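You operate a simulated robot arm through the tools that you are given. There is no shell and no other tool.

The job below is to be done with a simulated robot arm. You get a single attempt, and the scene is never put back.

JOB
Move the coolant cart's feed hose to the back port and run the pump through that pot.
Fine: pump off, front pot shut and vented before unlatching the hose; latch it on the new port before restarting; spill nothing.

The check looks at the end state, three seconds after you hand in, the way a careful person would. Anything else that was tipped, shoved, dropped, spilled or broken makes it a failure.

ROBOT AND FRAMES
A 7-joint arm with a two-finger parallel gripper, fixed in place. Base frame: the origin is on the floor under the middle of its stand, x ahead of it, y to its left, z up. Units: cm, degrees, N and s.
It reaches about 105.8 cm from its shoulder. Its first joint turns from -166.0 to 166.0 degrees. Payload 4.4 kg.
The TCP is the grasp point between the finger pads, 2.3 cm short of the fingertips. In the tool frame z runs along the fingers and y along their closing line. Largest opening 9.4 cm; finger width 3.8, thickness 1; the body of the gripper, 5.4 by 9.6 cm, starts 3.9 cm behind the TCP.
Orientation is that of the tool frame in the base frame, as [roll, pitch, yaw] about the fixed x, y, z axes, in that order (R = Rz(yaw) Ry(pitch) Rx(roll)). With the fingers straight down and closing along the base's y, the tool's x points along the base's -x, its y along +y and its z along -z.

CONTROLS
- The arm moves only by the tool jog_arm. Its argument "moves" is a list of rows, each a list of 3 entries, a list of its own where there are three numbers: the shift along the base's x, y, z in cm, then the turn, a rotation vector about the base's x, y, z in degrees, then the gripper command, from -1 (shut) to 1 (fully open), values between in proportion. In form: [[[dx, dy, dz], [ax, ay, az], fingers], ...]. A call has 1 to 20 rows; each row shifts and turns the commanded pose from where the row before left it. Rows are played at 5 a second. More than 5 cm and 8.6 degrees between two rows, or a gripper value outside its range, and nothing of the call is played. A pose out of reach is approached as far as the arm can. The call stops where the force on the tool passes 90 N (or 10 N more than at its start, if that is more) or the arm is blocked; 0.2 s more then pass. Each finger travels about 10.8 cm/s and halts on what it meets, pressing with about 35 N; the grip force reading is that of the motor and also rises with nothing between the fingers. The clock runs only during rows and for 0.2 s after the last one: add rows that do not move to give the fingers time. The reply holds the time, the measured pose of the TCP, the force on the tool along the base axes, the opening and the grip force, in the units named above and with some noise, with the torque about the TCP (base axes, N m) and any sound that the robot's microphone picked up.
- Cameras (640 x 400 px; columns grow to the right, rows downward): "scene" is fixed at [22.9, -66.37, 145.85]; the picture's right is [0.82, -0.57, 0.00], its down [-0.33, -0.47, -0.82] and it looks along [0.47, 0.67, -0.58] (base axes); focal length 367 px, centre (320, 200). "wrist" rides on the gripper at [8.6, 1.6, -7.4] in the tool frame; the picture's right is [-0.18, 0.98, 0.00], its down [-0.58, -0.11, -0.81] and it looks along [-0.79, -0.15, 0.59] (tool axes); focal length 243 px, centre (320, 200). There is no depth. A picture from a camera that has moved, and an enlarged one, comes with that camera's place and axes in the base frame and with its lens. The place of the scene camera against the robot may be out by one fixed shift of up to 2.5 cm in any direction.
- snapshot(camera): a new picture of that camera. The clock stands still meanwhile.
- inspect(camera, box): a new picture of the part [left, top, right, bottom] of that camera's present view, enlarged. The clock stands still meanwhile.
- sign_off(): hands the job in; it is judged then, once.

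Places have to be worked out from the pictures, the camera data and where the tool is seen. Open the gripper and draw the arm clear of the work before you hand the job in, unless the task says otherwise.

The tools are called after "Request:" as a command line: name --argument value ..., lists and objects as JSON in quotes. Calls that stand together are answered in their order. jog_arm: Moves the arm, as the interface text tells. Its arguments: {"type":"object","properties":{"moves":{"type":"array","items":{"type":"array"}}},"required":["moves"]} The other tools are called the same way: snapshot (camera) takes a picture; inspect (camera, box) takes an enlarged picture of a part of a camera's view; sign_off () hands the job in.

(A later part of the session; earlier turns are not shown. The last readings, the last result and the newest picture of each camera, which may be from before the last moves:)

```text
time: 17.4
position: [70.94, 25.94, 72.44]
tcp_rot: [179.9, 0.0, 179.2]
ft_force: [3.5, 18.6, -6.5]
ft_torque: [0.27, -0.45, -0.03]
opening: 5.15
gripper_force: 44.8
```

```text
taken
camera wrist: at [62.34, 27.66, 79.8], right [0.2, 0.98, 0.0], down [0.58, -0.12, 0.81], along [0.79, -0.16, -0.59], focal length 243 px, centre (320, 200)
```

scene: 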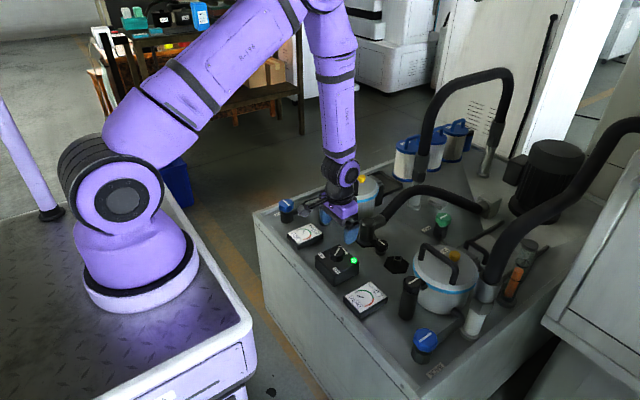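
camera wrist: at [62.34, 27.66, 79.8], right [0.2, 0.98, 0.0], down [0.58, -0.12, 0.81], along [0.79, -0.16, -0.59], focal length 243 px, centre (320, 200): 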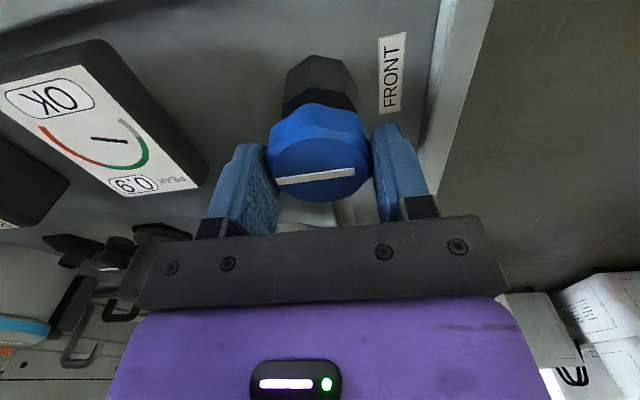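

The grip is on at 5.15 cm with a small side load, so I'll ease the hand +y slightly and try a clockwise turn in small steps, watching the torque.

Request:
jog_arm --moves '[[[0, 0.15, 0], [0, 0, -5], -1], [[0, 0, 0], [0, 0, -5], -1], [[0, 0, 0], [0, 0, -5], -1], [[0, 0, 0], [0, 0, -5], -1], [[0, 0, 0], [0, 0, 0], -1]]'

Request:
snapshot --camera "wrist"

Request:
inspect --camera "scene" --box '[255, 180, 335, 260]'

```text
time: 18.6
position: [71.03, 26.13, 72.42]
tcp_rot: [-179.9, 0.0, 158.9]
ft_force: [6.3, 20.8, -10.5]
ft_torque: [0.06, -0.48, 0.03]
opening: 5.16
gripper_force: 45.0
```

```text
taken
camera wrist: at [63.48, 30.53, 79.8], right [0.52, 0.85, 0.0], down [0.5, -0.31, 0.81], along [0.69, -0.42, -0.59], focal length 243 px, centre (320, 200)
```

wrist: 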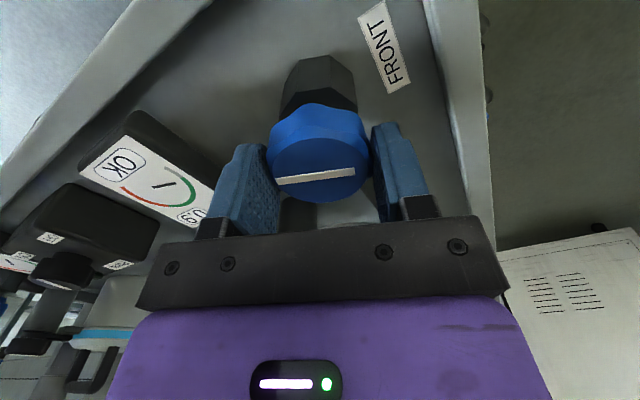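

```text
5.00 times, centred on (295, 220) of scene
camera zoom: at [22.9, -66.37, 145.85], right [0.82, -0.57, 0.0], down [-0.33, -0.47, -0.82], along [0.47, 0.67, -0.58], focal length 1836 px, centre (445, 100)
```

zoom: 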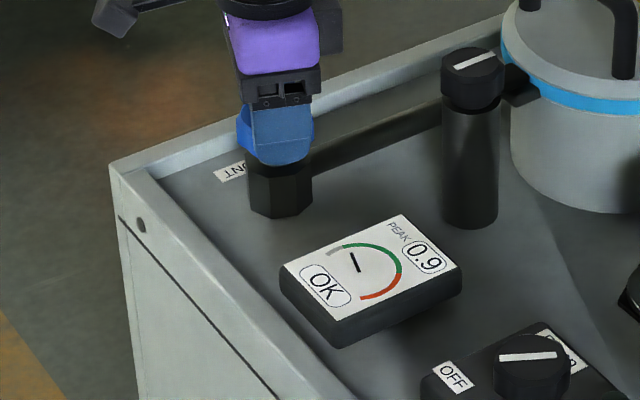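

The knob turned freely clockwise with the grip. I'll continue to a full quarter turn, watching for the end stop.

Request:
jog_arm --moves '[[[0, 0.05, 0], [0, 0, -7], -1], [[0, 0.05, 0], [0, 0, -7], -1], [[0, 0, 0], [0, 0, -7], -1], [[0, 0, 0], [0, 0, -7], -1], [[0, 0, 0], [0, 0, -7], -1], [[0, 0, 0], [0, 0, -7], -1], [[0, 0, 0], [0, 0, -7], -1], [[0, 0, 0], [0, 0, -7], -1], [[0, 0, 0], [0, 0, -7], -1], [[0, 0, 0], [0, 0, -5], -1], [[0, 0, 0], [0, 0, 0], -1]]'

Request:
snapshot --camera "wrist"

Request:
inspect --camera "scene" --box '[255, 180, 335, 260]'

```text
time: 21.0
position: [71.1, 25.96, 72.45]
tcp_rot: [180.0, 0.0, 90.9]
ft_force: [8.7, 12.4, -20.1]
ft_torque: [0.63, -0.8, -0.03]
opening: 5.15
gripper_force: 44.8
```

```text
taken
camera wrist: at [72.46, 34.6, 79.81], right [0.99, -0.17, 0.0], down [-0.1, -0.58, 0.81], along [-0.14, -0.8, -0.59], focal length 243 px, centre (320, 200)
```

wrist: 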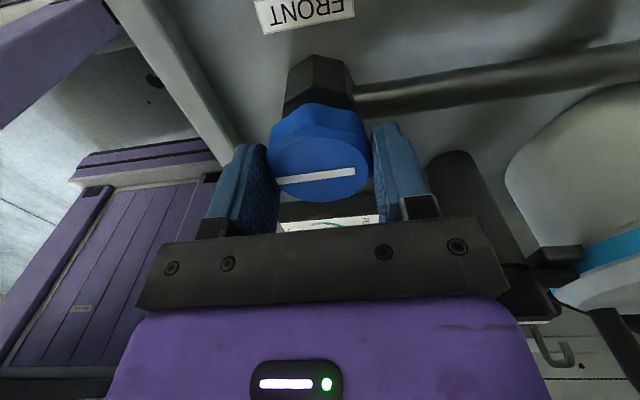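

```text
5.00 times, centred on (295, 220) of scene
camera zoom: at [22.9, -66.37, 145.85], right [0.82, -0.57, 0.0], down [-0.33, -0.47, -0.82], along [0.47, 0.67, -0.58], focal length 1836 px, centre (445, 100)
```

zoom: 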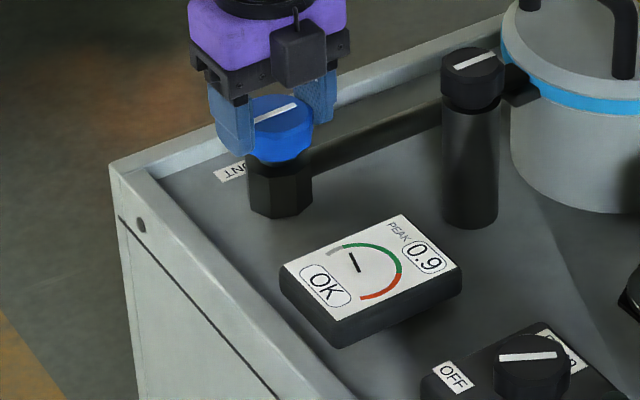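

The line has turned about 88°, and the front needle appears to have stopped sagging, suggesting this is the shut position. I'll nudge a few more degrees to find the stop and record the needle at high zoom.

Request:
inspect --camera "scene" --box '[280, 215, 330, 255]'

Request:
jog_arm --moves '[[[0, 0, 0], [0, 0, -3], -1], [[0, 0, 0], [0, 0, -3], -1], [[0, 0, 0], [0, 0, 0], -1], [[0, 0, 0], [0, 0, 0], -1]]'

Request:
inspect --camera "scene" --box '[280, 215, 330, 255]'

Request:
inspect --camera "wrist" --box '[260, 90, 380, 215]'

```text
10.00 times, centred on (305, 235) of scene
camera zoom: at [22.9, -66.37, 145.85], right [0.82, -0.57, 0.0], down [-0.33, -0.47, -0.82], along [0.47, 0.67, -0.58], focal length 3672 px, centre (470, -150)
```

zoom: 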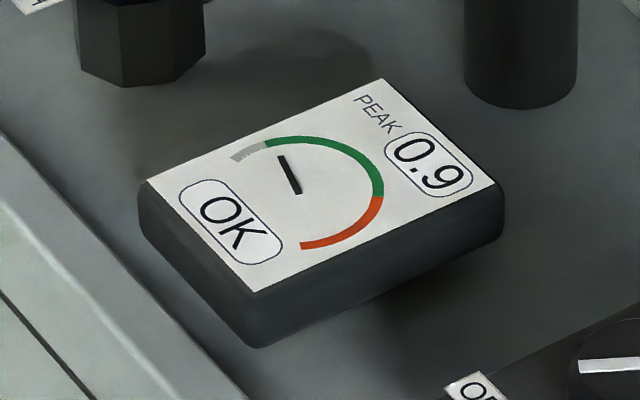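

```text
time: 22.0
position: [70.94, 25.98, 72.58]
tcp_rot: [-180.0, 0.1, 84.9]
ft_force: [2.9, -4.9, -3.8]
ft_torque: [-0.62, 0.3, 0.36]
opening: 5.18
gripper_force: 45.4
```

```text
10.00 times, centred on (305, 235) of scene
camera zoom: at [22.9, -66.37, 145.85], right [0.82, -0.57, 0.0], down [-0.33, -0.47, -0.82], along [0.47, 0.67, -0.58], focal length 3672 px, centre (470, -150)
```

zoom: 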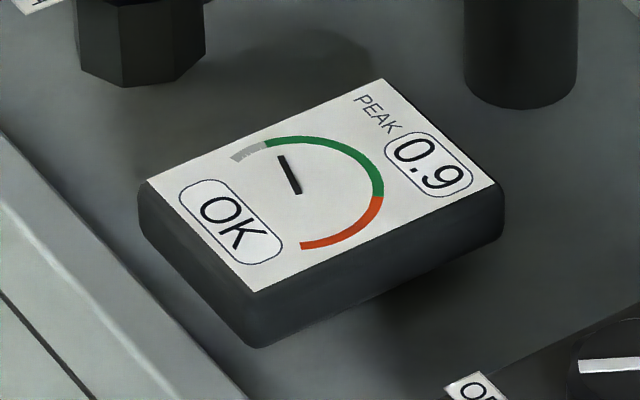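

```text
3.20 times, centred on (320, 152) of wrist
camera zoom: at [73.35, 34.27, 79.84], right [0.96, -0.27, 0.0], down [-0.16, -0.57, 0.81], along [-0.22, -0.78, -0.59], focal length 776 px, centre (320, 352)
```

zoom: 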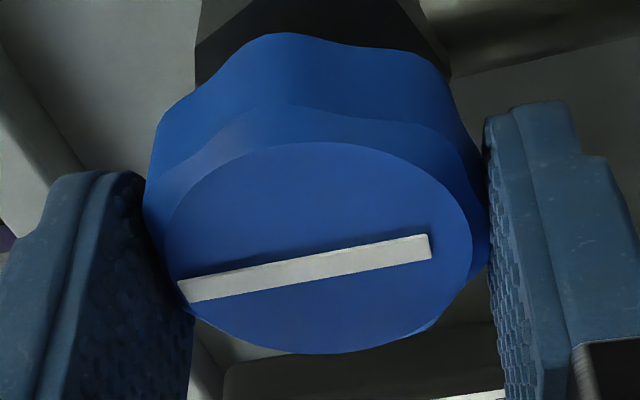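

Torque built up to 0.36 N·m at the stop and the needle is frozen, so the FRONT valve is shut (line along x means shut, which also means BACK is shut now). I'll release, lift away and move to look down on the front pot lid and its vent.

Request:
jog_arm --moves '[[[0, 0, 0], [0, 0, 0], 0.0], [[0, 0, 0], [0, 0, 0], 0.6], [[0, 0, 0], [0, 0, 0], 0.8], [[0, 0, 4], [0, 0, 0], 0.8], [[0, 0, 4], [0, 0, 0], 1], [[0, 0, 4], [0, 0, 0], 1], [[0.5, -0.5, 2], [0, 0, 8], 1], [[1.5, -0.9, 1], [0, 0, 8], 1], [[1.5, -0.9, 1], [0, 0, 8], 1], [[1.5, -0.9, 1], [0, 0, 8], 1], [[1.5, -0.9, 1], [0, 0, 8], 1], [[1.5, -0.9, 1], [0, 0, 8], 1], [[1.5, -0.9, 1], [0, 0, 8], 1], [[1.5, -0.9, 1], [0, 0, 8], 1], [[1.5, -0.9, 1], [0, 0, 8], 1], [[1.5, -0.9, 1], [0, 0, 8], 1], [[1.5, -0.9, 1], [0, 0, 8], 1], [[1.5, -0.9, 1], [0, 0, 7], 1]]'

Request:
jog_arm --moves '[[[0, 0, 0], [0, 6, 0], 1], [[0, 0, 0], [0, 6, 0], 1], [[0, 0, 0], [0, 6, 0], 1], [[0, 0, 0], [0, 6, 0], 1], [[0, 0, 0], [0, 6, 0], 1], [[0, 0, 0], [0, 0, 0], 1]]'

Request:
snapshot --camera "wrist"

Request:
snapshot --camera "scene"

```text
time: 25.8
position: [87.92, 15.54, 97.59]
tcp_rot: [180.0, 0.0, -179.8]
ft_force: [0.1, -0.1, -0.5]
ft_torque: [-0.01, -0.01, 0.0]
opening: 9.39
gripper_force: 0.0
```

```text
time: 27.2
position: [88.03, 15.59, 97.44]
tcp_rot: [-180.0, -30.1, -180.0]
ft_force: [0.2, -0.8, 0.6]
ft_torque: [0.03, -0.01, 0.0]
opening: 9.37
gripper_force: 0.1
```

```text
taken
camera wrist: at [84.21, 17.1, 108.17], right [0.16, 0.98, -0.09], down [0.91, -0.11, 0.41], along [0.39, -0.15, -0.91], focal length 243 px, centre (320, 200)
```

wrist: 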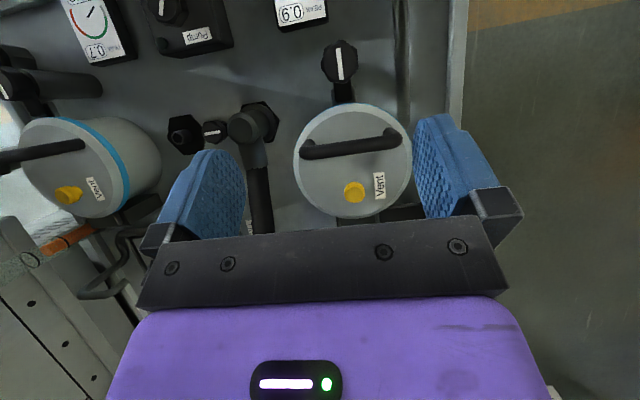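

```text
taken
```

scene: 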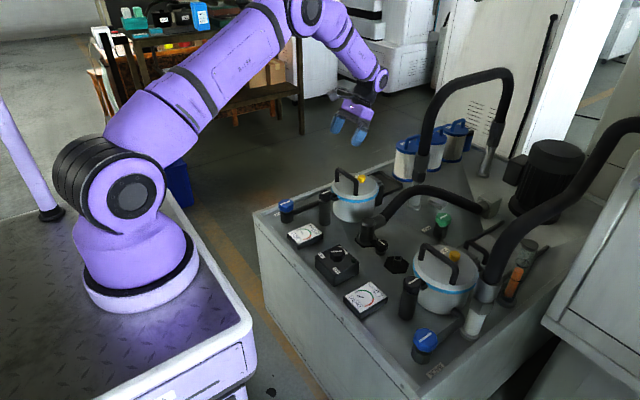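

The front lid is now seen nearly from above. I'll zoom in on the vent knob, the handle, the clamp and the coupler/latch area.

Request:
inspect --camera "wrist" --box '[285, 90, 425, 225]'

Request:
inspect --camera "wrist" --box '[330, 170, 380, 210]'

Request:
inspect --camera "wrist" --box '[160, 80, 290, 180]'

Request:
inspect --camera "scene" --box '[325, 165, 390, 225]'

Request:
inspect --camera "wrist" --box '[0, 100, 170, 230]'

```text
2.96 times, centred on (355, 158) of wrist
camera zoom: at [84.21, 17.1, 108.17], right [0.16, 0.98, -0.09], down [0.91, -0.11, 0.41], along [0.39, -0.15, -0.91], focal length 719 px, centre (216, 326)
```

zoom: 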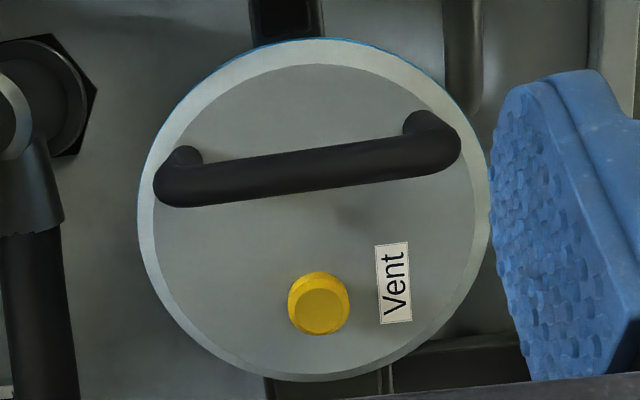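

```text
10.00 times, centred on (355, 190) of wrist
camera zoom: at [84.21, 17.1, 108.17], right [0.16, 0.98, -0.09], down [0.91, -0.11, 0.41], along [0.39, -0.15, -0.91], focal length 2426 px, centre (-30, 300)
```

zoom: 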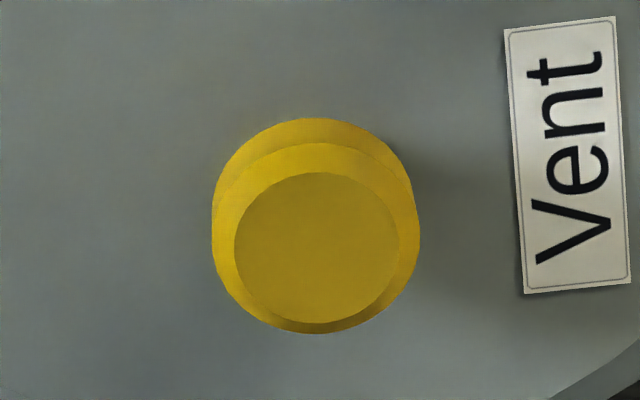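

```text
4.00 times, centred on (225, 130) of wrist
camera zoom: at [84.21, 17.1, 108.17], right [0.16, 0.98, -0.09], down [0.91, -0.11, 0.41], along [0.39, -0.15, -0.91], focal length 970 px, centre (700, 480)
```

zoom: 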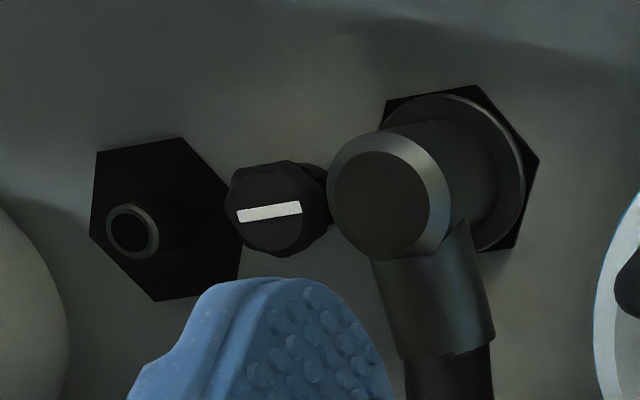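

```text
6.67 times, centred on (358, 195) of scene
camera zoom: at [22.9, -66.37, 145.85], right [0.82, -0.57, 0.0], down [-0.33, -0.47, -0.82], along [0.47, 0.67, -0.58], focal length 2448 px, centre (70, 233)
```

zoom: 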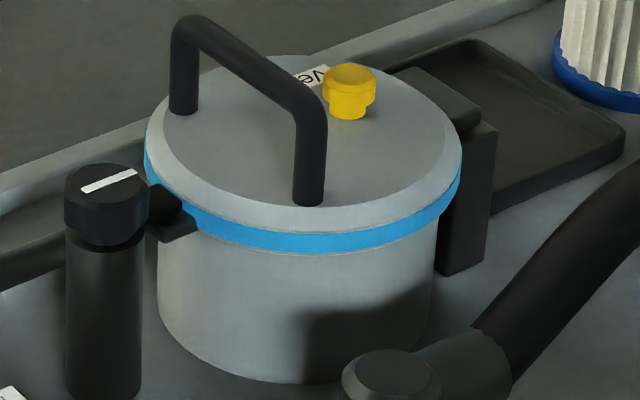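

```text
3.08 times, centred on (85, 165) of wrist
camera zoom: at [84.21, 17.1, 108.17], right [0.16, 0.98, -0.09], down [0.91, -0.11, 0.41], along [0.39, -0.15, -0.91], focal length 746 px, centre (1043, 308)
```

zoom: 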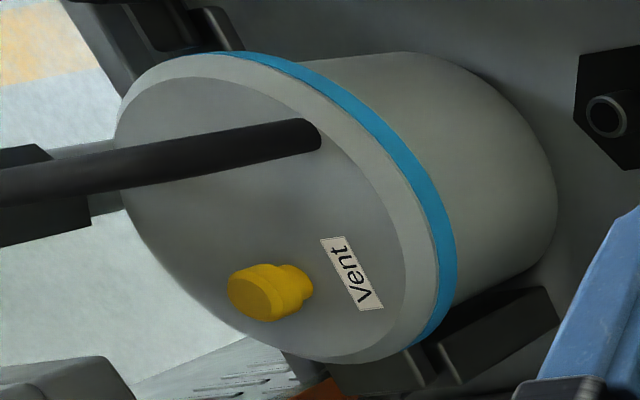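

The vents are smooth two-step caps on a neck with no line, so they look like push/pull plungers rather than screws, and both caps stand at the same height. The front vent is at about [97.4, 16.95] with its top near z 77, and the handle bar is about 7 cm nearer at x≈90.4. I'll hover above the front vent for another sight line.

Request:
jog_arm --moves '[[[1.87, 0.27, -2.2], [0, -6, 0], 1], [[1.87, 0.27, -2.2], [0, -6, 0], 1], [[1.87, 0.27, -2.2], [0, -6, 0], 1], [[1.87, 0.27, -2.2], [0, -6, 0], 1], [[1.87, 0.27, -2.2], [0, -6, 0], 1], [[0, 0, 0], [0, 0, 0], 0.2]]'

Request:
snapshot --camera "wrist"

Request:
inspect --camera "scene" --box '[300, 140, 400, 220]'

```text
time: 28.6
position: [97.54, 16.73, 86.43]
tcp_rot: [179.9, 0.0, 179.9]
ft_force: [0.1, 0.1, 0.0]
ft_torque: [-0.03, -0.01, 0.01]
opening: 5.62
gripper_force: 0.1
```

```text
taken
camera wrist: at [88.78, 18.27, 93.67], right [0.18, 0.98, 0.0], down [0.58, -0.11, 0.81], along [0.79, -0.15, -0.59], focal length 243 px, centre (320, 200)
```

wrist: 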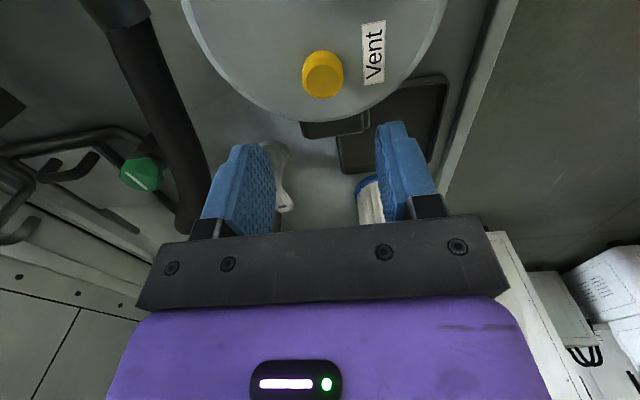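

```text
5.00 times, centred on (350, 180) of scene
camera zoom: at [22.9, -66.37, 145.85], right [0.82, -0.57, 0.0], down [-0.33, -0.47, -0.82], along [0.47, 0.67, -0.58], focal length 1836 px, centre (170, 300)
```

zoom: 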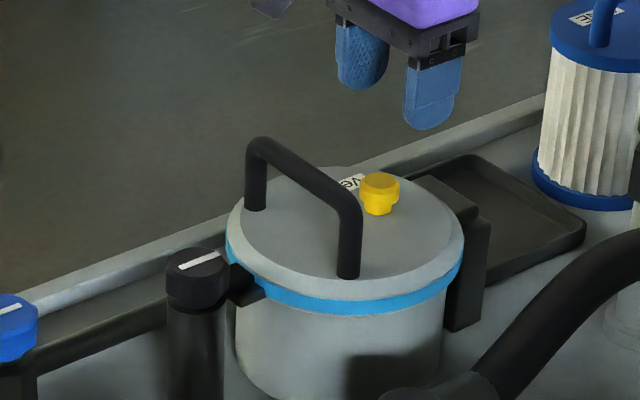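

I'll zoom on the vent here for a precise second sight line.

Request:
inspect --camera "wrist" --box '[270, 30, 390, 130]'

Request:
inspect --camera "scene" --box '[345, 165, 385, 195]'

Request:
inspect --camera "wrist" --box '[80, 120, 220, 240]'

```text
4.00 times, centred on (330, 80) of wrist
camera zoom: at [88.78, 18.27, 93.67], right [0.18, 0.98, 0.0], down [0.58, -0.11, 0.81], along [0.79, -0.15, -0.59], focal length 970 px, centre (280, 680)
```

zoom: 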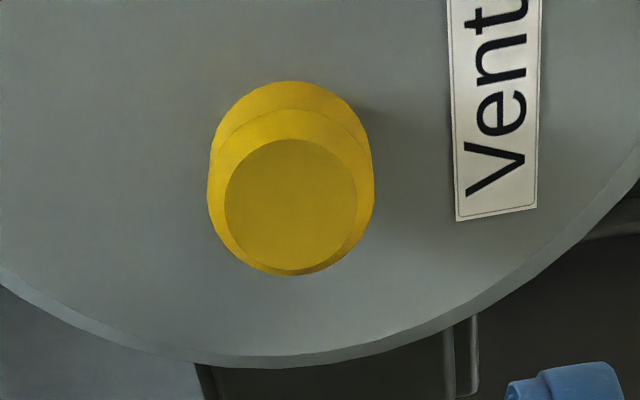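

```text
13.33 times, centred on (365, 180) of scene
camera zoom: at [22.9, -66.37, 145.85], right [0.82, -0.57, 0.0], down [-0.33, -0.47, -0.82], along [0.47, 0.67, -0.58], focal length 4896 px, centre (-280, 467)
```

zoom: 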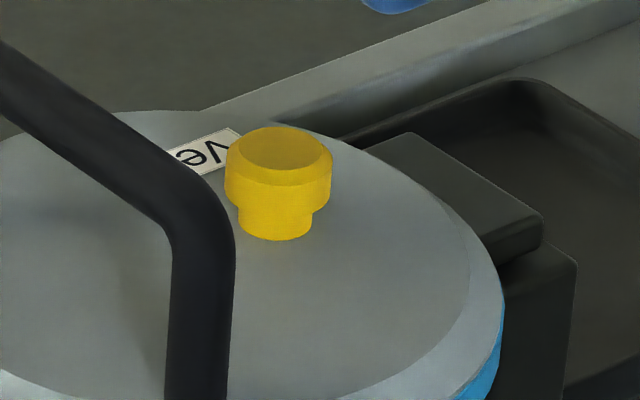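

```text
3.33 times, centred on (150, 180) of wrist
camera zoom: at [88.78, 18.27, 93.67], right [0.18, 0.98, 0.0], down [0.58, -0.11, 0.81], along [0.79, -0.15, -0.59], focal length 809 px, centre (887, 267)
```

zoom: 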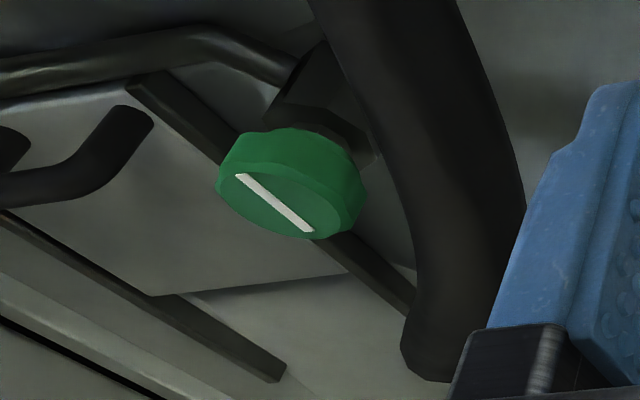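

The vent top works out to [97.35, 16.9, 77.3], with a 2.9 cm mushroom cap over a narrower neck. I'll descend until the fingertips straddle the cap just above the lid.

Request:
jog_arm --moves '[[[-0.1, 0.1, -3], [0, 0, 0], 0.2], [[-0.1, 0.1, -2.5], [0, 0, 0], 0.2], [[0, 0, -1.5], [0, 0, 0], 0.2], [[0, 0, -1], [0, 0, 0], 0.2], [[0, 0, 0], [0, 0, 0], 0.2]]'

Request:
snapshot --camera "wrist"

Request:
inspect --camera "scene" --box '[315, 140, 395, 210]'

```text
time: 29.8
position: [97.18, 17.28, 78.49]
tcp_rot: [-179.9, 0.1, -180.0]
ft_force: [-0.2, -0.5, 0.1]
ft_torque: [-0.03, 0.05, 0.03]
opening: 5.67
gripper_force: 0.1
```

```text
taken
camera wrist: at [88.42, 18.73, 85.83], right [0.18, 0.98, 0.0], down [0.58, -0.11, 0.81], along [0.79, -0.15, -0.59], focal length 243 px, centre (320, 200)
```

wrist: 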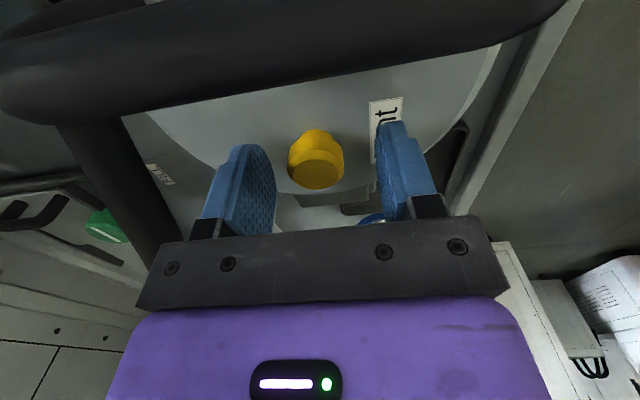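

```text
5.71 times, centred on (355, 175) of scene
camera zoom: at [22.9, -66.37, 145.85], right [0.82, -0.57, 0.0], down [-0.33, -0.47, -0.82], along [0.47, 0.67, -0.58], focal length 2098 px, centre (120, 343)
```

zoom: 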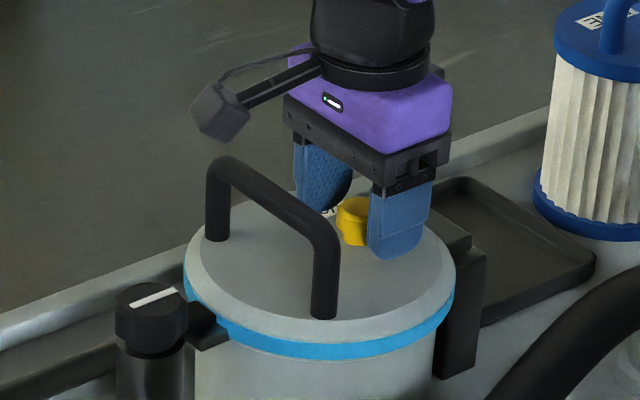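

The cap sits between the fingers, slightly toward −y of centre. I'll shift 0.2 cm, lower slightly and close on the cap.

Request:
jog_arm --moves '[[[0.1, -0.25, -0.3], [0, 0, 0], 0.2], [[0, 0, 0], [0, 0, 0], 0.2], [[0, 0, 0], [0, 0, 0], -0.2], [[0, 0, 0], [0, 0, 0], -0.6], [[0, 0, 0], [0, 0, 0], -1], [[0, 0, 0], [0, 0, 0], -1]]'

Request:
inspect --camera "wrist" --box '[240, 90, 400, 220]'

Request:
inspect --camera "scene" --box '[335, 160, 385, 205]'

```text
time: 31.2
position: [97.22, 17.07, 78.25]
tcp_rot: [180.0, 0.1, 180.0]
ft_force: [0.9, 5.1, -0.1]
ft_torque: [-0.09, -0.09, 0.01]
opening: 2.68
gripper_force: 45.6
```

```text
3.08 times, centred on (320, 155) of wrist
camera zoom: at [88.54, 18.52, 85.56], right [0.18, 0.98, 0.0], down [0.58, -0.11, 0.81], along [0.79, -0.15, -0.59], focal length 746 px, centre (320, 338)
```

zoom: 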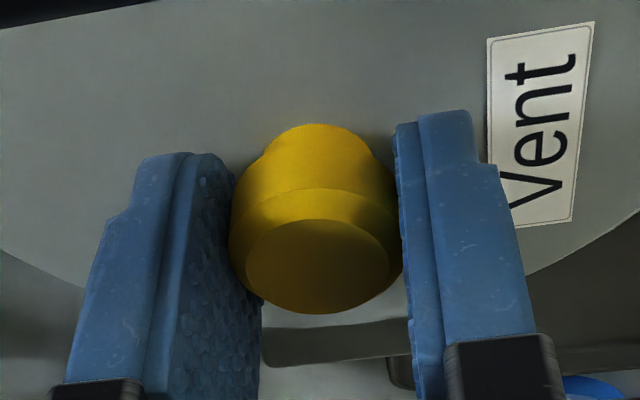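

```text
8.89 times, centred on (360, 182) of scene
camera zoom: at [22.9, -66.37, 145.85], right [0.82, -0.57, 0.0], down [-0.33, -0.47, -0.82], along [0.47, 0.67, -0.58], focal length 3264 px, centre (-36, 356)
```

zoom: 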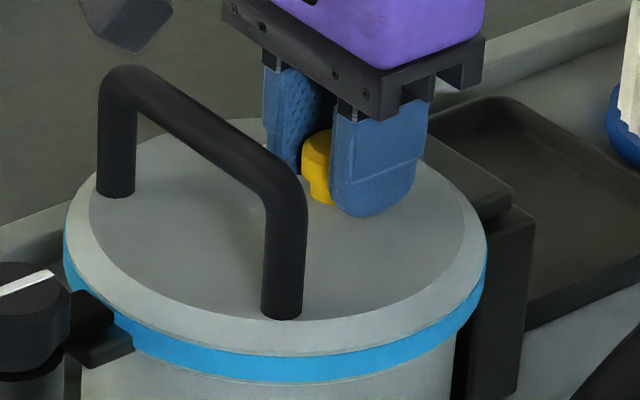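

The cap is gripped at 2.68 cm. I'll pull gently upward in small steps and watch the vertical force and gauge.

Request:
jog_arm --moves '[[[0, 0, 0.2], [0, 0, 0], -1], [[0, 0, 0.2], [0, 0, 0], -1], [[0, 0, 0], [0, 0, 0], -1]]'

Request:
inspect --camera "scene" --box '[335, 160, 385, 205]'

Request:
inspect --camera "scene" --box '[280, 215, 330, 255]'

```text
time: 32.0
position: [97.28, 16.89, 78.41]
tcp_rot: [-180.0, 0.0, -180.0]
ft_force: [11.8, 16.0, -26.3]
ft_torque: [-0.11, 0.65, -0.09]
opening: 2.72
gripper_force: 44.9
```

```text
8.89 times, centred on (360, 182) of scene
camera zoom: at [22.9, -66.37, 145.85], right [0.82, -0.57, 0.0], down [-0.33, -0.47, -0.82], along [0.47, 0.67, -0.58], focal length 3264 px, centre (-36, 356)
```

zoom: 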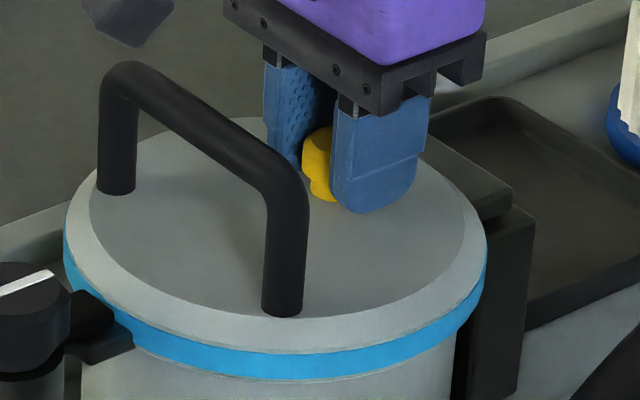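

```text
10.00 times, centred on (305, 235) of scene
camera zoom: at [22.9, -66.37, 145.85], right [0.82, -0.57, 0.0], down [-0.33, -0.47, -0.82], along [0.47, 0.67, -0.58], focal length 3672 px, centre (470, -150)
```

zoom: 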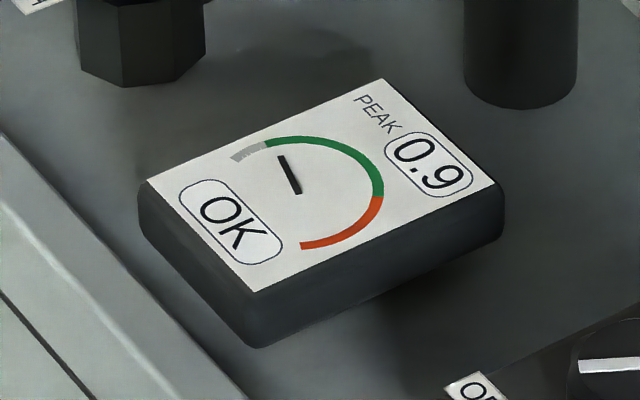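

The pull met about 26 N and the cap appears to have risen about 1 mm with the fingers; pressure is unchanged. I'll pull a bit further, still in small steps.

Request:
jog_arm --moves '[[[0, 0, 0.2], [0, 0, 0], -1], [[0, 0, 0.2], [0, 0, 0], -1], [[0, 0, 0], [0, 0, 0], -1]]'

Request:
inspect --camera "scene" --box '[335, 160, 385, 205]'

Request:
inspect --camera "scene" --box '[280, 215, 330, 255]'

Request:
inspect --camera "wrist" --box '[240, 90, 400, 220]'

```text
time: 32.8
position: [97.11, 16.97, 78.84]
tcp_rot: [-179.9, -0.3, -180.0]
ft_force: [-3.3, 12.1, -37.4]
ft_torque: [0.12, -0.01, 0.01]
opening: 2.69
gripper_force: 45.2
```

```text
8.89 times, centred on (360, 182) of scene
camera zoom: at [22.9, -66.37, 145.85], right [0.82, -0.57, 0.0], down [-0.33, -0.47, -0.82], along [0.47, 0.67, -0.58], focal length 3264 px, centre (-36, 356)
```

zoom: 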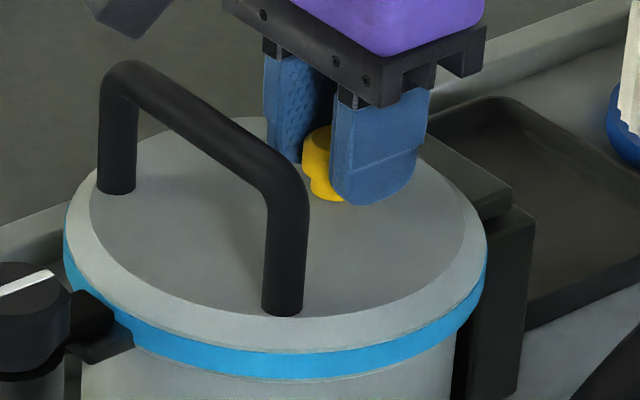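

```text
10.00 times, centred on (305, 235) of scene
camera zoom: at [22.9, -66.37, 145.85], right [0.82, -0.57, 0.0], down [-0.33, -0.47, -0.82], along [0.47, 0.67, -0.58], focal length 3672 px, centre (470, -150)
```

zoom: 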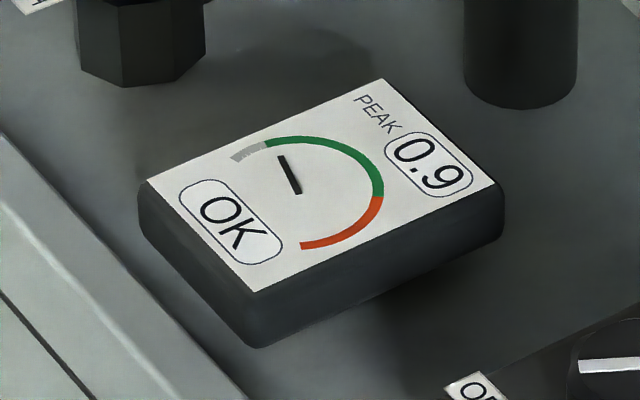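

```text
3.08 times, centred on (320, 155) of wrist
camera zoom: at [88.55, 18.53, 86.13], right [0.18, 0.98, 0.0], down [0.58, -0.11, 0.8], along [0.79, -0.15, -0.59], focal length 746 px, centre (320, 338)
```

zoom: 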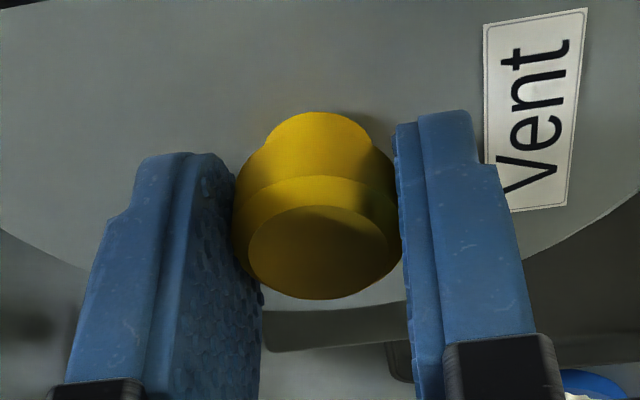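

The lid rose about 1 mm and then the fingers slid on the cap, so the vent does not pull out. I'll go back down to relieve the pull, then try turning it counter-clockwise while watching torque and the gauge.

Request:
jog_arm --moves '[[[0, 0, -0.3], [0, 0, 0], -1], [[0, 0, 0], [0, 0, 0], 0.0], [[0, 0, -0.3], [0, 0, 0], 0.0], [[0, 0, -0.2], [0, 0, 0], 0.0], [[0, 0, 0], [0, 0, 0], -1], [[0, 0, 0], [0, 0, 0], -1], [[0, 0, 0], [0, 0, 0], -1]]'

Request:
jog_arm --moves '[[[0, 0, 0], [0, 0, 5], -1], [[0, 0, 0], [0, 0, 5], -1], [[0, 0, 0], [0, 0, 5], -1], [[0, 0, 0], [0, 0, 0], -1]]'

Request:
inspect --camera "scene" --box '[280, 215, 330, 255]'

Request:
inspect --camera "scene" --box '[335, 160, 385, 205]'

Request:
inspect --camera "wrist" --box '[240, 90, 400, 220]'

```text
time: 34.4
position: [97.24, 16.95, 78.16]
tcp_rot: [-179.9, 0.0, -179.9]
ft_force: [4.5, 4.6, 0.1]
ft_torque: [-0.18, -0.11, 0.01]
opening: 2.74
gripper_force: 44.8
```

```text
time: 35.4
position: [97.1, 17.08, 78.09]
tcp_rot: [-179.9, 0.0, -164.9]
ft_force: [-0.1, 11.0, -0.3]
ft_torque: [-0.06, 0.04, -0.06]
opening: 2.69
gripper_force: 44.7
```

```text
10.00 times, centred on (305, 235) of scene
camera zoom: at [22.9, -66.37, 145.85], right [0.82, -0.57, 0.0], down [-0.33, -0.47, -0.82], along [0.47, 0.67, -0.58], focal length 3672 px, centre (470, -150)
```

zoom: 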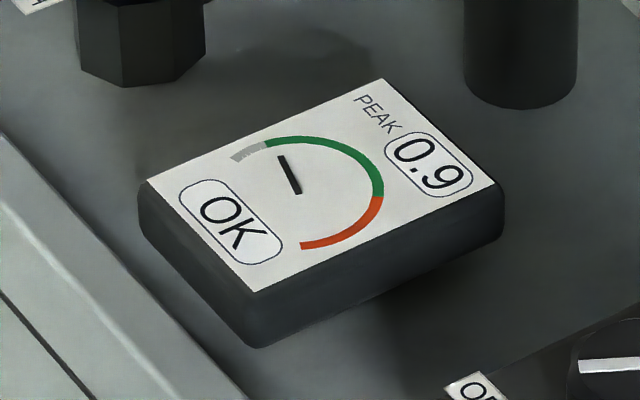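

```text
8.89 times, centred on (360, 182) of scene
camera zoom: at [22.9, -66.37, 145.85], right [0.82, -0.57, 0.0], down [-0.33, -0.47, -0.82], along [0.47, 0.67, -0.58], focal length 3264 px, centre (-36, 356)
```

zoom: 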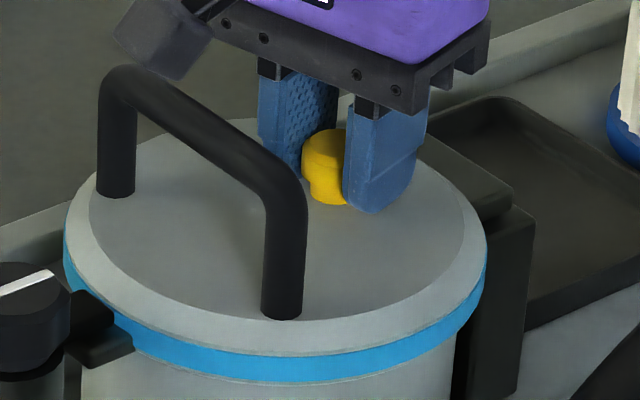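

```text
3.08 times, centred on (320, 155) of wrist
camera zoom: at [88.36, 16.25, 85.6], right [-0.08, 1.0, 0.0], down [0.59, 0.05, 0.81], along [0.8, 0.06, -0.59], focal length 746 px, centre (320, 338)
```

zoom: 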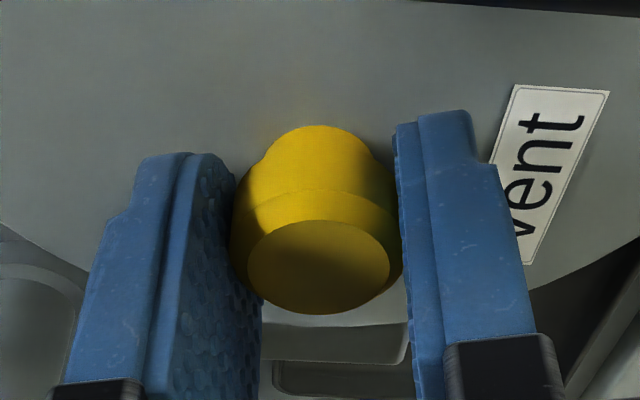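

The cap turns with the fingers against almost no torque, so it's a rotary vent. I'll continue counter-clockwise while checking for a stop and for the gauge to fall.

Request:
jog_arm --moves '[[[0, 0, 0], [0, 0, 6], -1], [[0, 0, 0], [0, 0, 6], -1], [[0, 0, 0], [0, 0, 6], -1], [[0, 0, 0], [0, 0, 6], -1], [[0, 0, 0], [0, 0, 6], -1], [[0, 0, 0], [0, 0, 0], -1], [[0, 0, 0], [0, 0, 0], -1]]'

Request:
inspect --camera "scene" --box '[280, 215, 330, 255]'

Request:
inspect --camera "scene" --box '[335, 160, 385, 205]'

Request:
inspect --camera "wrist" --box '[240, 90, 400, 220]'

```text
time: 37.0
position: [96.97, 16.98, 78.17]
tcp_rot: [-180.0, 0.1, -134.9]
ft_force: [-13.6, 25.3, 0.8]
ft_torque: [0.13, 0.11, 0.22]
opening: 2.72
gripper_force: 44.5
```

```text
10.00 times, centred on (305, 235) of scene
camera zoom: at [22.9, -66.37, 145.85], right [0.82, -0.57, 0.0], down [-0.33, -0.47, -0.82], along [0.47, 0.67, -0.58], focal length 3672 px, centre (470, -150)
```

zoom: 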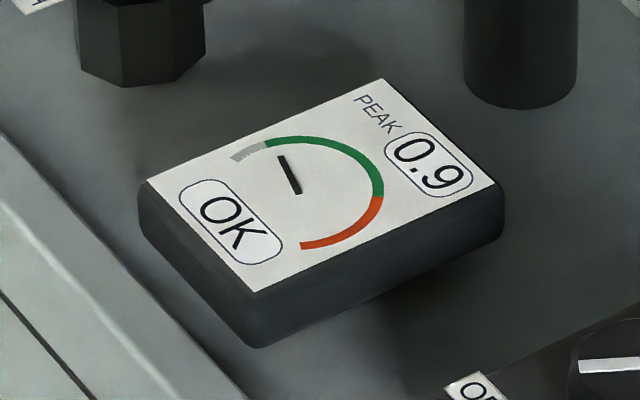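

```text
8.89 times, centred on (360, 182) of scene
camera zoom: at [22.9, -66.37, 145.85], right [0.82, -0.57, 0.0], down [-0.33, -0.47, -0.82], along [0.47, 0.67, -0.58], focal length 3264 px, centre (-36, 356)
```

zoom: 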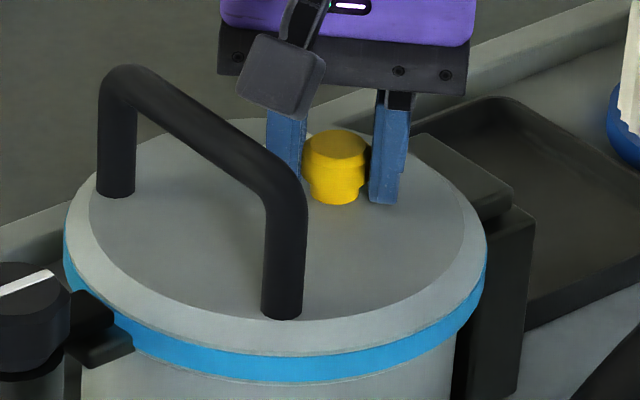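

```text
3.08 times, centred on (320, 155) of wrist
camera zoom: at [89.78, 11.95, 85.55], right [-0.57, 0.82, 0.0], down [0.49, 0.34, 0.81], along [0.66, 0.46, -0.59], focal length 746 px, centre (320, 338)
```

zoom: 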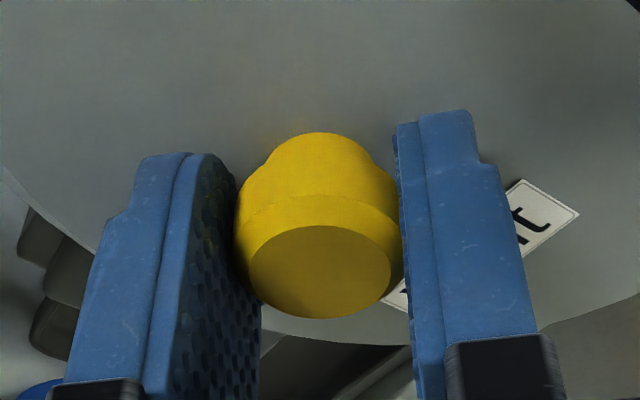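

The gauge hasn't moved after 45° of turn. I'll continue counter-clockwise to 90° and beyond in case the vent opens later in its travel.

Request:
jog_arm --moves '[[[0, 0, 0], [0, 0, 6], -1], [[0, 0, 0], [0, 0, 6], -1], [[0, 0, 0], [0, 0, 6], -1], [[0, 0, 0], [0, 0, 6], -1], [[0, 0, 0], [0, 0, 6], -1], [[0, 0, 0], [0, 0, 6], -1], [[0, 0, 0], [0, 0, 6], -1], [[0, 0, 0], [0, 0, 6], -1], [[0, 0, 0], [0, 0, 0], -1], [[0, 0, 0], [0, 0, 0], -1]]'

Request:
inspect --camera "scene" --box '[280, 215, 330, 255]'

Request:
inspect --camera "scene" --box '[335, 160, 385, 205]'

Request:
snapshot --camera "wrist"

```text
time: 39.2
position: [97.12, 16.98, 78.12]
tcp_rot: [179.8, -0.1, -86.8]
ft_force: [-41.2, 7.4, 2.0]
ft_torque: [-0.1, 0.47, 0.28]
opening: 2.71
gripper_force: 44.1
```

```text
10.00 times, centred on (305, 235) of scene
camera zoom: at [22.9, -66.37, 145.85], right [0.82, -0.57, 0.0], down [-0.33, -0.47, -0.82], along [0.47, 0.67, -0.58], focal length 3672 px, centre (470, -150)
```

zoom: 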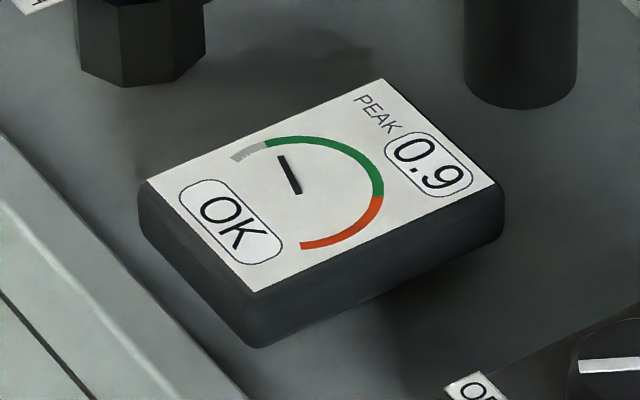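

```text
8.89 times, centred on (360, 182) of scene
camera zoom: at [22.9, -66.37, 145.85], right [0.82, -0.57, 0.0], down [-0.33, -0.47, -0.82], along [0.47, 0.67, -0.58], focal length 3264 px, centre (-36, 356)
```

zoom: 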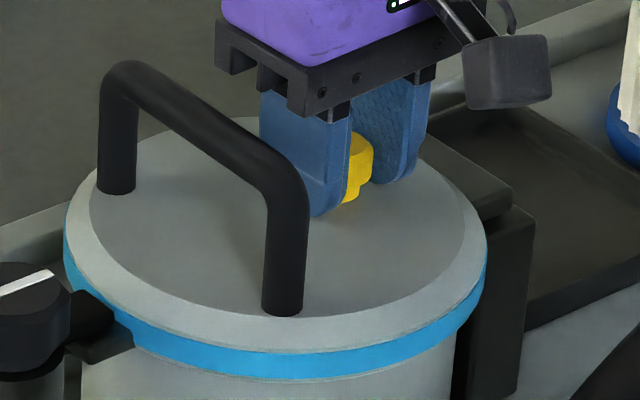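

```text
taken
camera wrist: at [95.89, 8.04, 85.58], right [-0.99, 0.13, 0.0], down [0.08, 0.59, 0.81], along [0.1, 0.8, -0.59], focal length 243 px, centre (320, 200)
```

wrist: 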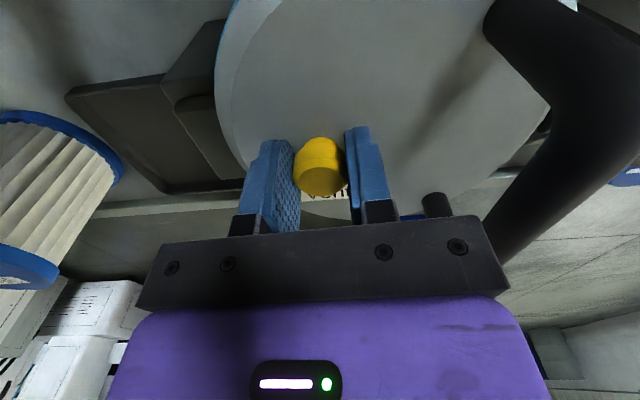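

After 93° there is still no stop and no change on the gauge. There's side load of 41 N in x, so I'll relax that by shifting −x and then keep turning to see whether it opens further round.

Request:
jog_arm --moves '[[[-0.15, 0, 0], [0, 0, 0], -1], [[0, 0, 0], [0, 0, 6], -1], [[0, 0, 0], [0, 0, 6], -1], [[0, 0, 0], [0, 0, 6], -1], [[0, 0, 0], [0, 0, 6], -1], [[0, 0, 0], [0, 0, 6], -1], [[0, 0, 0], [0, 0, 6], -1], [[0, 0, 0], [0, 0, 0], -1]]'

Request:
inspect --camera "scene" --box '[280, 215, 330, 255]'

Request:
inspect --camera "scene" --box '[335, 160, 385, 205]'

```text
time: 41.0
position: [97.11, 16.72, 78.28]
tcp_rot: [-180.0, -0.1, -50.8]
ft_force: [4.5, -3.2, -2.1]
ft_torque: [-0.03, 0.06, 0.12]
opening: 2.71
gripper_force: 44.5
```

```text
10.00 times, centred on (305, 235) of scene
camera zoom: at [22.9, -66.37, 145.85], right [0.82, -0.57, 0.0], down [-0.33, -0.47, -0.82], along [0.47, 0.67, -0.58], focal length 3672 px, centre (470, -150)
```

zoom: 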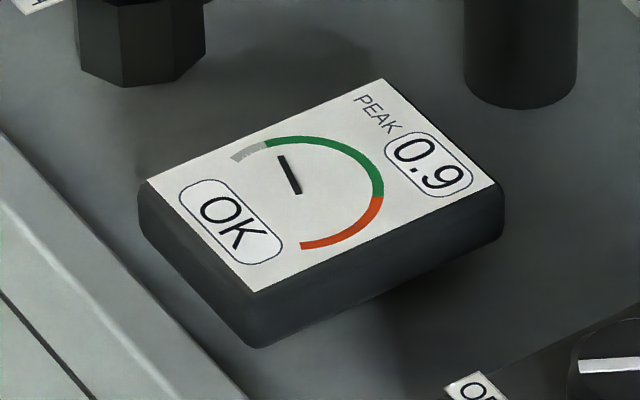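

```text
8.89 times, centred on (360, 182) of scene
camera zoom: at [22.9, -66.37, 145.85], right [0.82, -0.57, 0.0], down [-0.33, -0.47, -0.82], along [0.47, 0.67, -0.58], focal length 3264 px, centre (-36, 356)
```

zoom: 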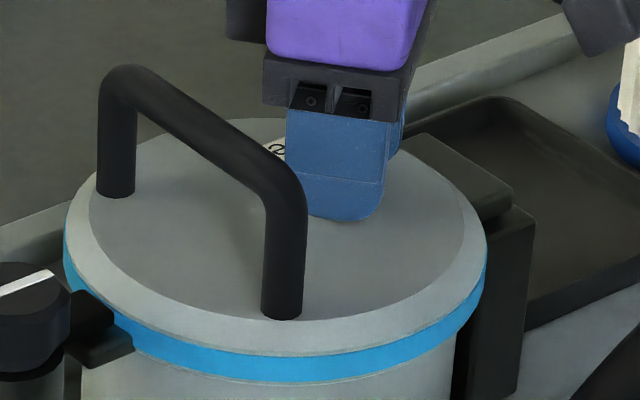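

After 129° there's no stop, no torque and no gauge response. The neck under the cap suggests a push-button, so I'll release, lift, rotate the hand back to neutral, and try pressing it gently with closed fingertips.

Request:
jog_arm --moves '[[[0, 0, 0], [0, 0, 0], 0.0], [[0, 0, 0], [0, 0, 0], 0.2], [[0, 0, 2], [0, 0, 0], 0.2], [[0, 0, 3], [0, 0, 0], 0.2], [[0, 0, 1], [0, 0, -8], 0.2], [[0, 0, 0], [0, 0, -8], 0.2], [[0, 0, 0], [0, 0, -8], 0.2], [[0, 0, 0], [0, 0, -8], 0.2], [[0, 0, 0], [0, 0, -8], 0.2], [[0, 0, 0], [0, 0, -8], 0.2], [[0, 0, 0], [0, 0, -8], 0.2], [[0, 0, 0], [0, 0, -8], 0.2], [[0, 0, 0], [0, 0, -8], 0.2], [[0, 0, 0], [0, 0, -8], 0.2], [[0, 0, 0], [0, 0, -8], 0.2], [[0, 0, 0], [0, 0, -8], 0.2], [[0, 0, 0], [0, 0, -8], 0.2], [[0, 0, 0], [0, 0, -8], 0.2], [[0, 0, 0], [0, 0, -8], 0.2], [[0, 0, 0], [0, 0, -8.4], 0.2]]'

Request:
snapshot --camera "wrist"

Request:
inspect --camera "scene" --box '[345, 165, 385, 195]'

Request:
inspect --camera "scene" --box '[280, 215, 330, 255]'

```text
time: 45.2
position: [97.0, 16.84, 84.35]
tcp_rot: [180.0, 0.0, -179.5]
ft_force: [0.0, -0.3, 0.6]
ft_torque: [-0.02, 0.01, 0.0]
opening: 5.63
gripper_force: 0.0
```

```text
taken
camera wrist: at [88.38, 18.29, 91.6], right [0.18, 0.98, 0.0], down [0.58, -0.1, 0.81], along [0.79, -0.14, -0.59], focal length 243 px, centre (320, 200)
```

wrist: 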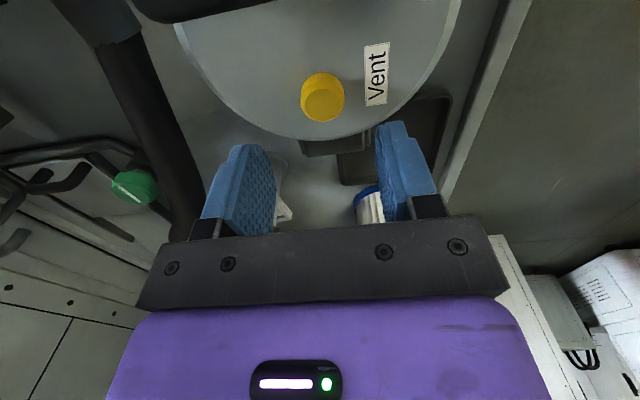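

```text
13.33 times, centred on (365, 180) of scene
camera zoom: at [22.9, -66.37, 145.85], right [0.82, -0.57, 0.0], down [-0.33, -0.47, -0.82], along [0.47, 0.67, -0.58], focal length 4896 px, centre (-280, 467)
```

zoom: 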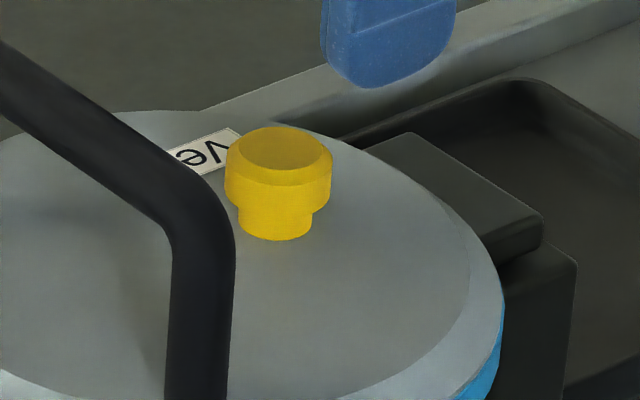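

```text
10.00 times, centred on (305, 235) of scene
camera zoom: at [22.9, -66.37, 145.85], right [0.82, -0.57, 0.0], down [-0.33, -0.47, -0.82], along [0.47, 0.67, -0.58], focal length 3672 px, centre (470, -150)
```

zoom: 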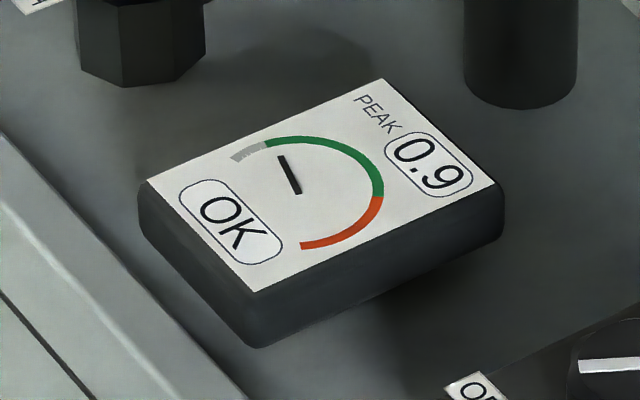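

The vent cap looks unchanged. I'll close the fingers and lower their tips onto the cap, then press a little at a time.

Request:
jog_arm --moves '[[[0.2, 0.05, -1], [0, 0, 0], -0.6], [[0.1, 0, -2], [0, 0, 0], -1], [[0, 0, -1.0], [0, 0, 0], -1], [[0, 0, -0.4], [0, 0, 0], -1], [[0, 0, 0], [0, 0, 0], -1]]'

Request:
jog_arm --moves '[[[0, 0, -0.3], [0, 0, 0], -1], [[0, 0, 0], [0, 0, 0], -1]]'

Request:
inspect --camera "scene" --box '[335, 155, 395, 200]'

```text
time: 46.4
position: [97.43, 16.93, 79.83]
tcp_rot: [180.0, 0.1, -179.4]
ft_force: [0.5, 0.8, 3.3]
ft_torque: [-0.04, -0.01, -0.04]
opening: 0.0
gripper_force: 35.1
heard: click
```

```text
time: 47.0
position: [97.32, 17.05, 79.66]
tcp_rot: [-180.0, 0.1, -179.4]
ft_force: [-1.5, -2.6, 18.1]
ft_torque: [-0.08, 0.16, 0.09]
opening: 0.0
gripper_force: 35.2
```

```text
8.89 times, centred on (365, 178) of scene
camera zoom: at [22.9, -66.37, 145.85], right [0.82, -0.57, 0.0], down [-0.33, -0.47, -0.82], along [0.47, 0.67, -0.58], focal length 3264 px, centre (-80, 400)
```

zoom: 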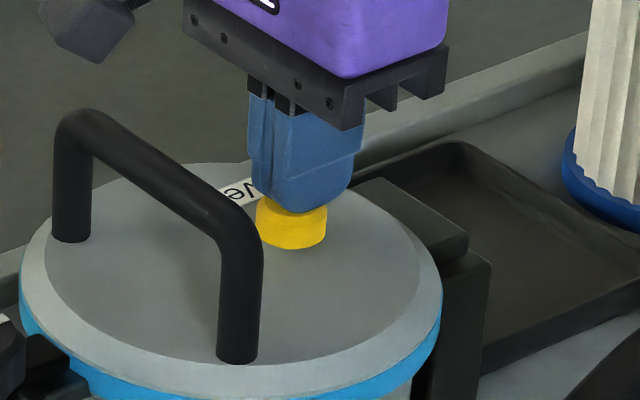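

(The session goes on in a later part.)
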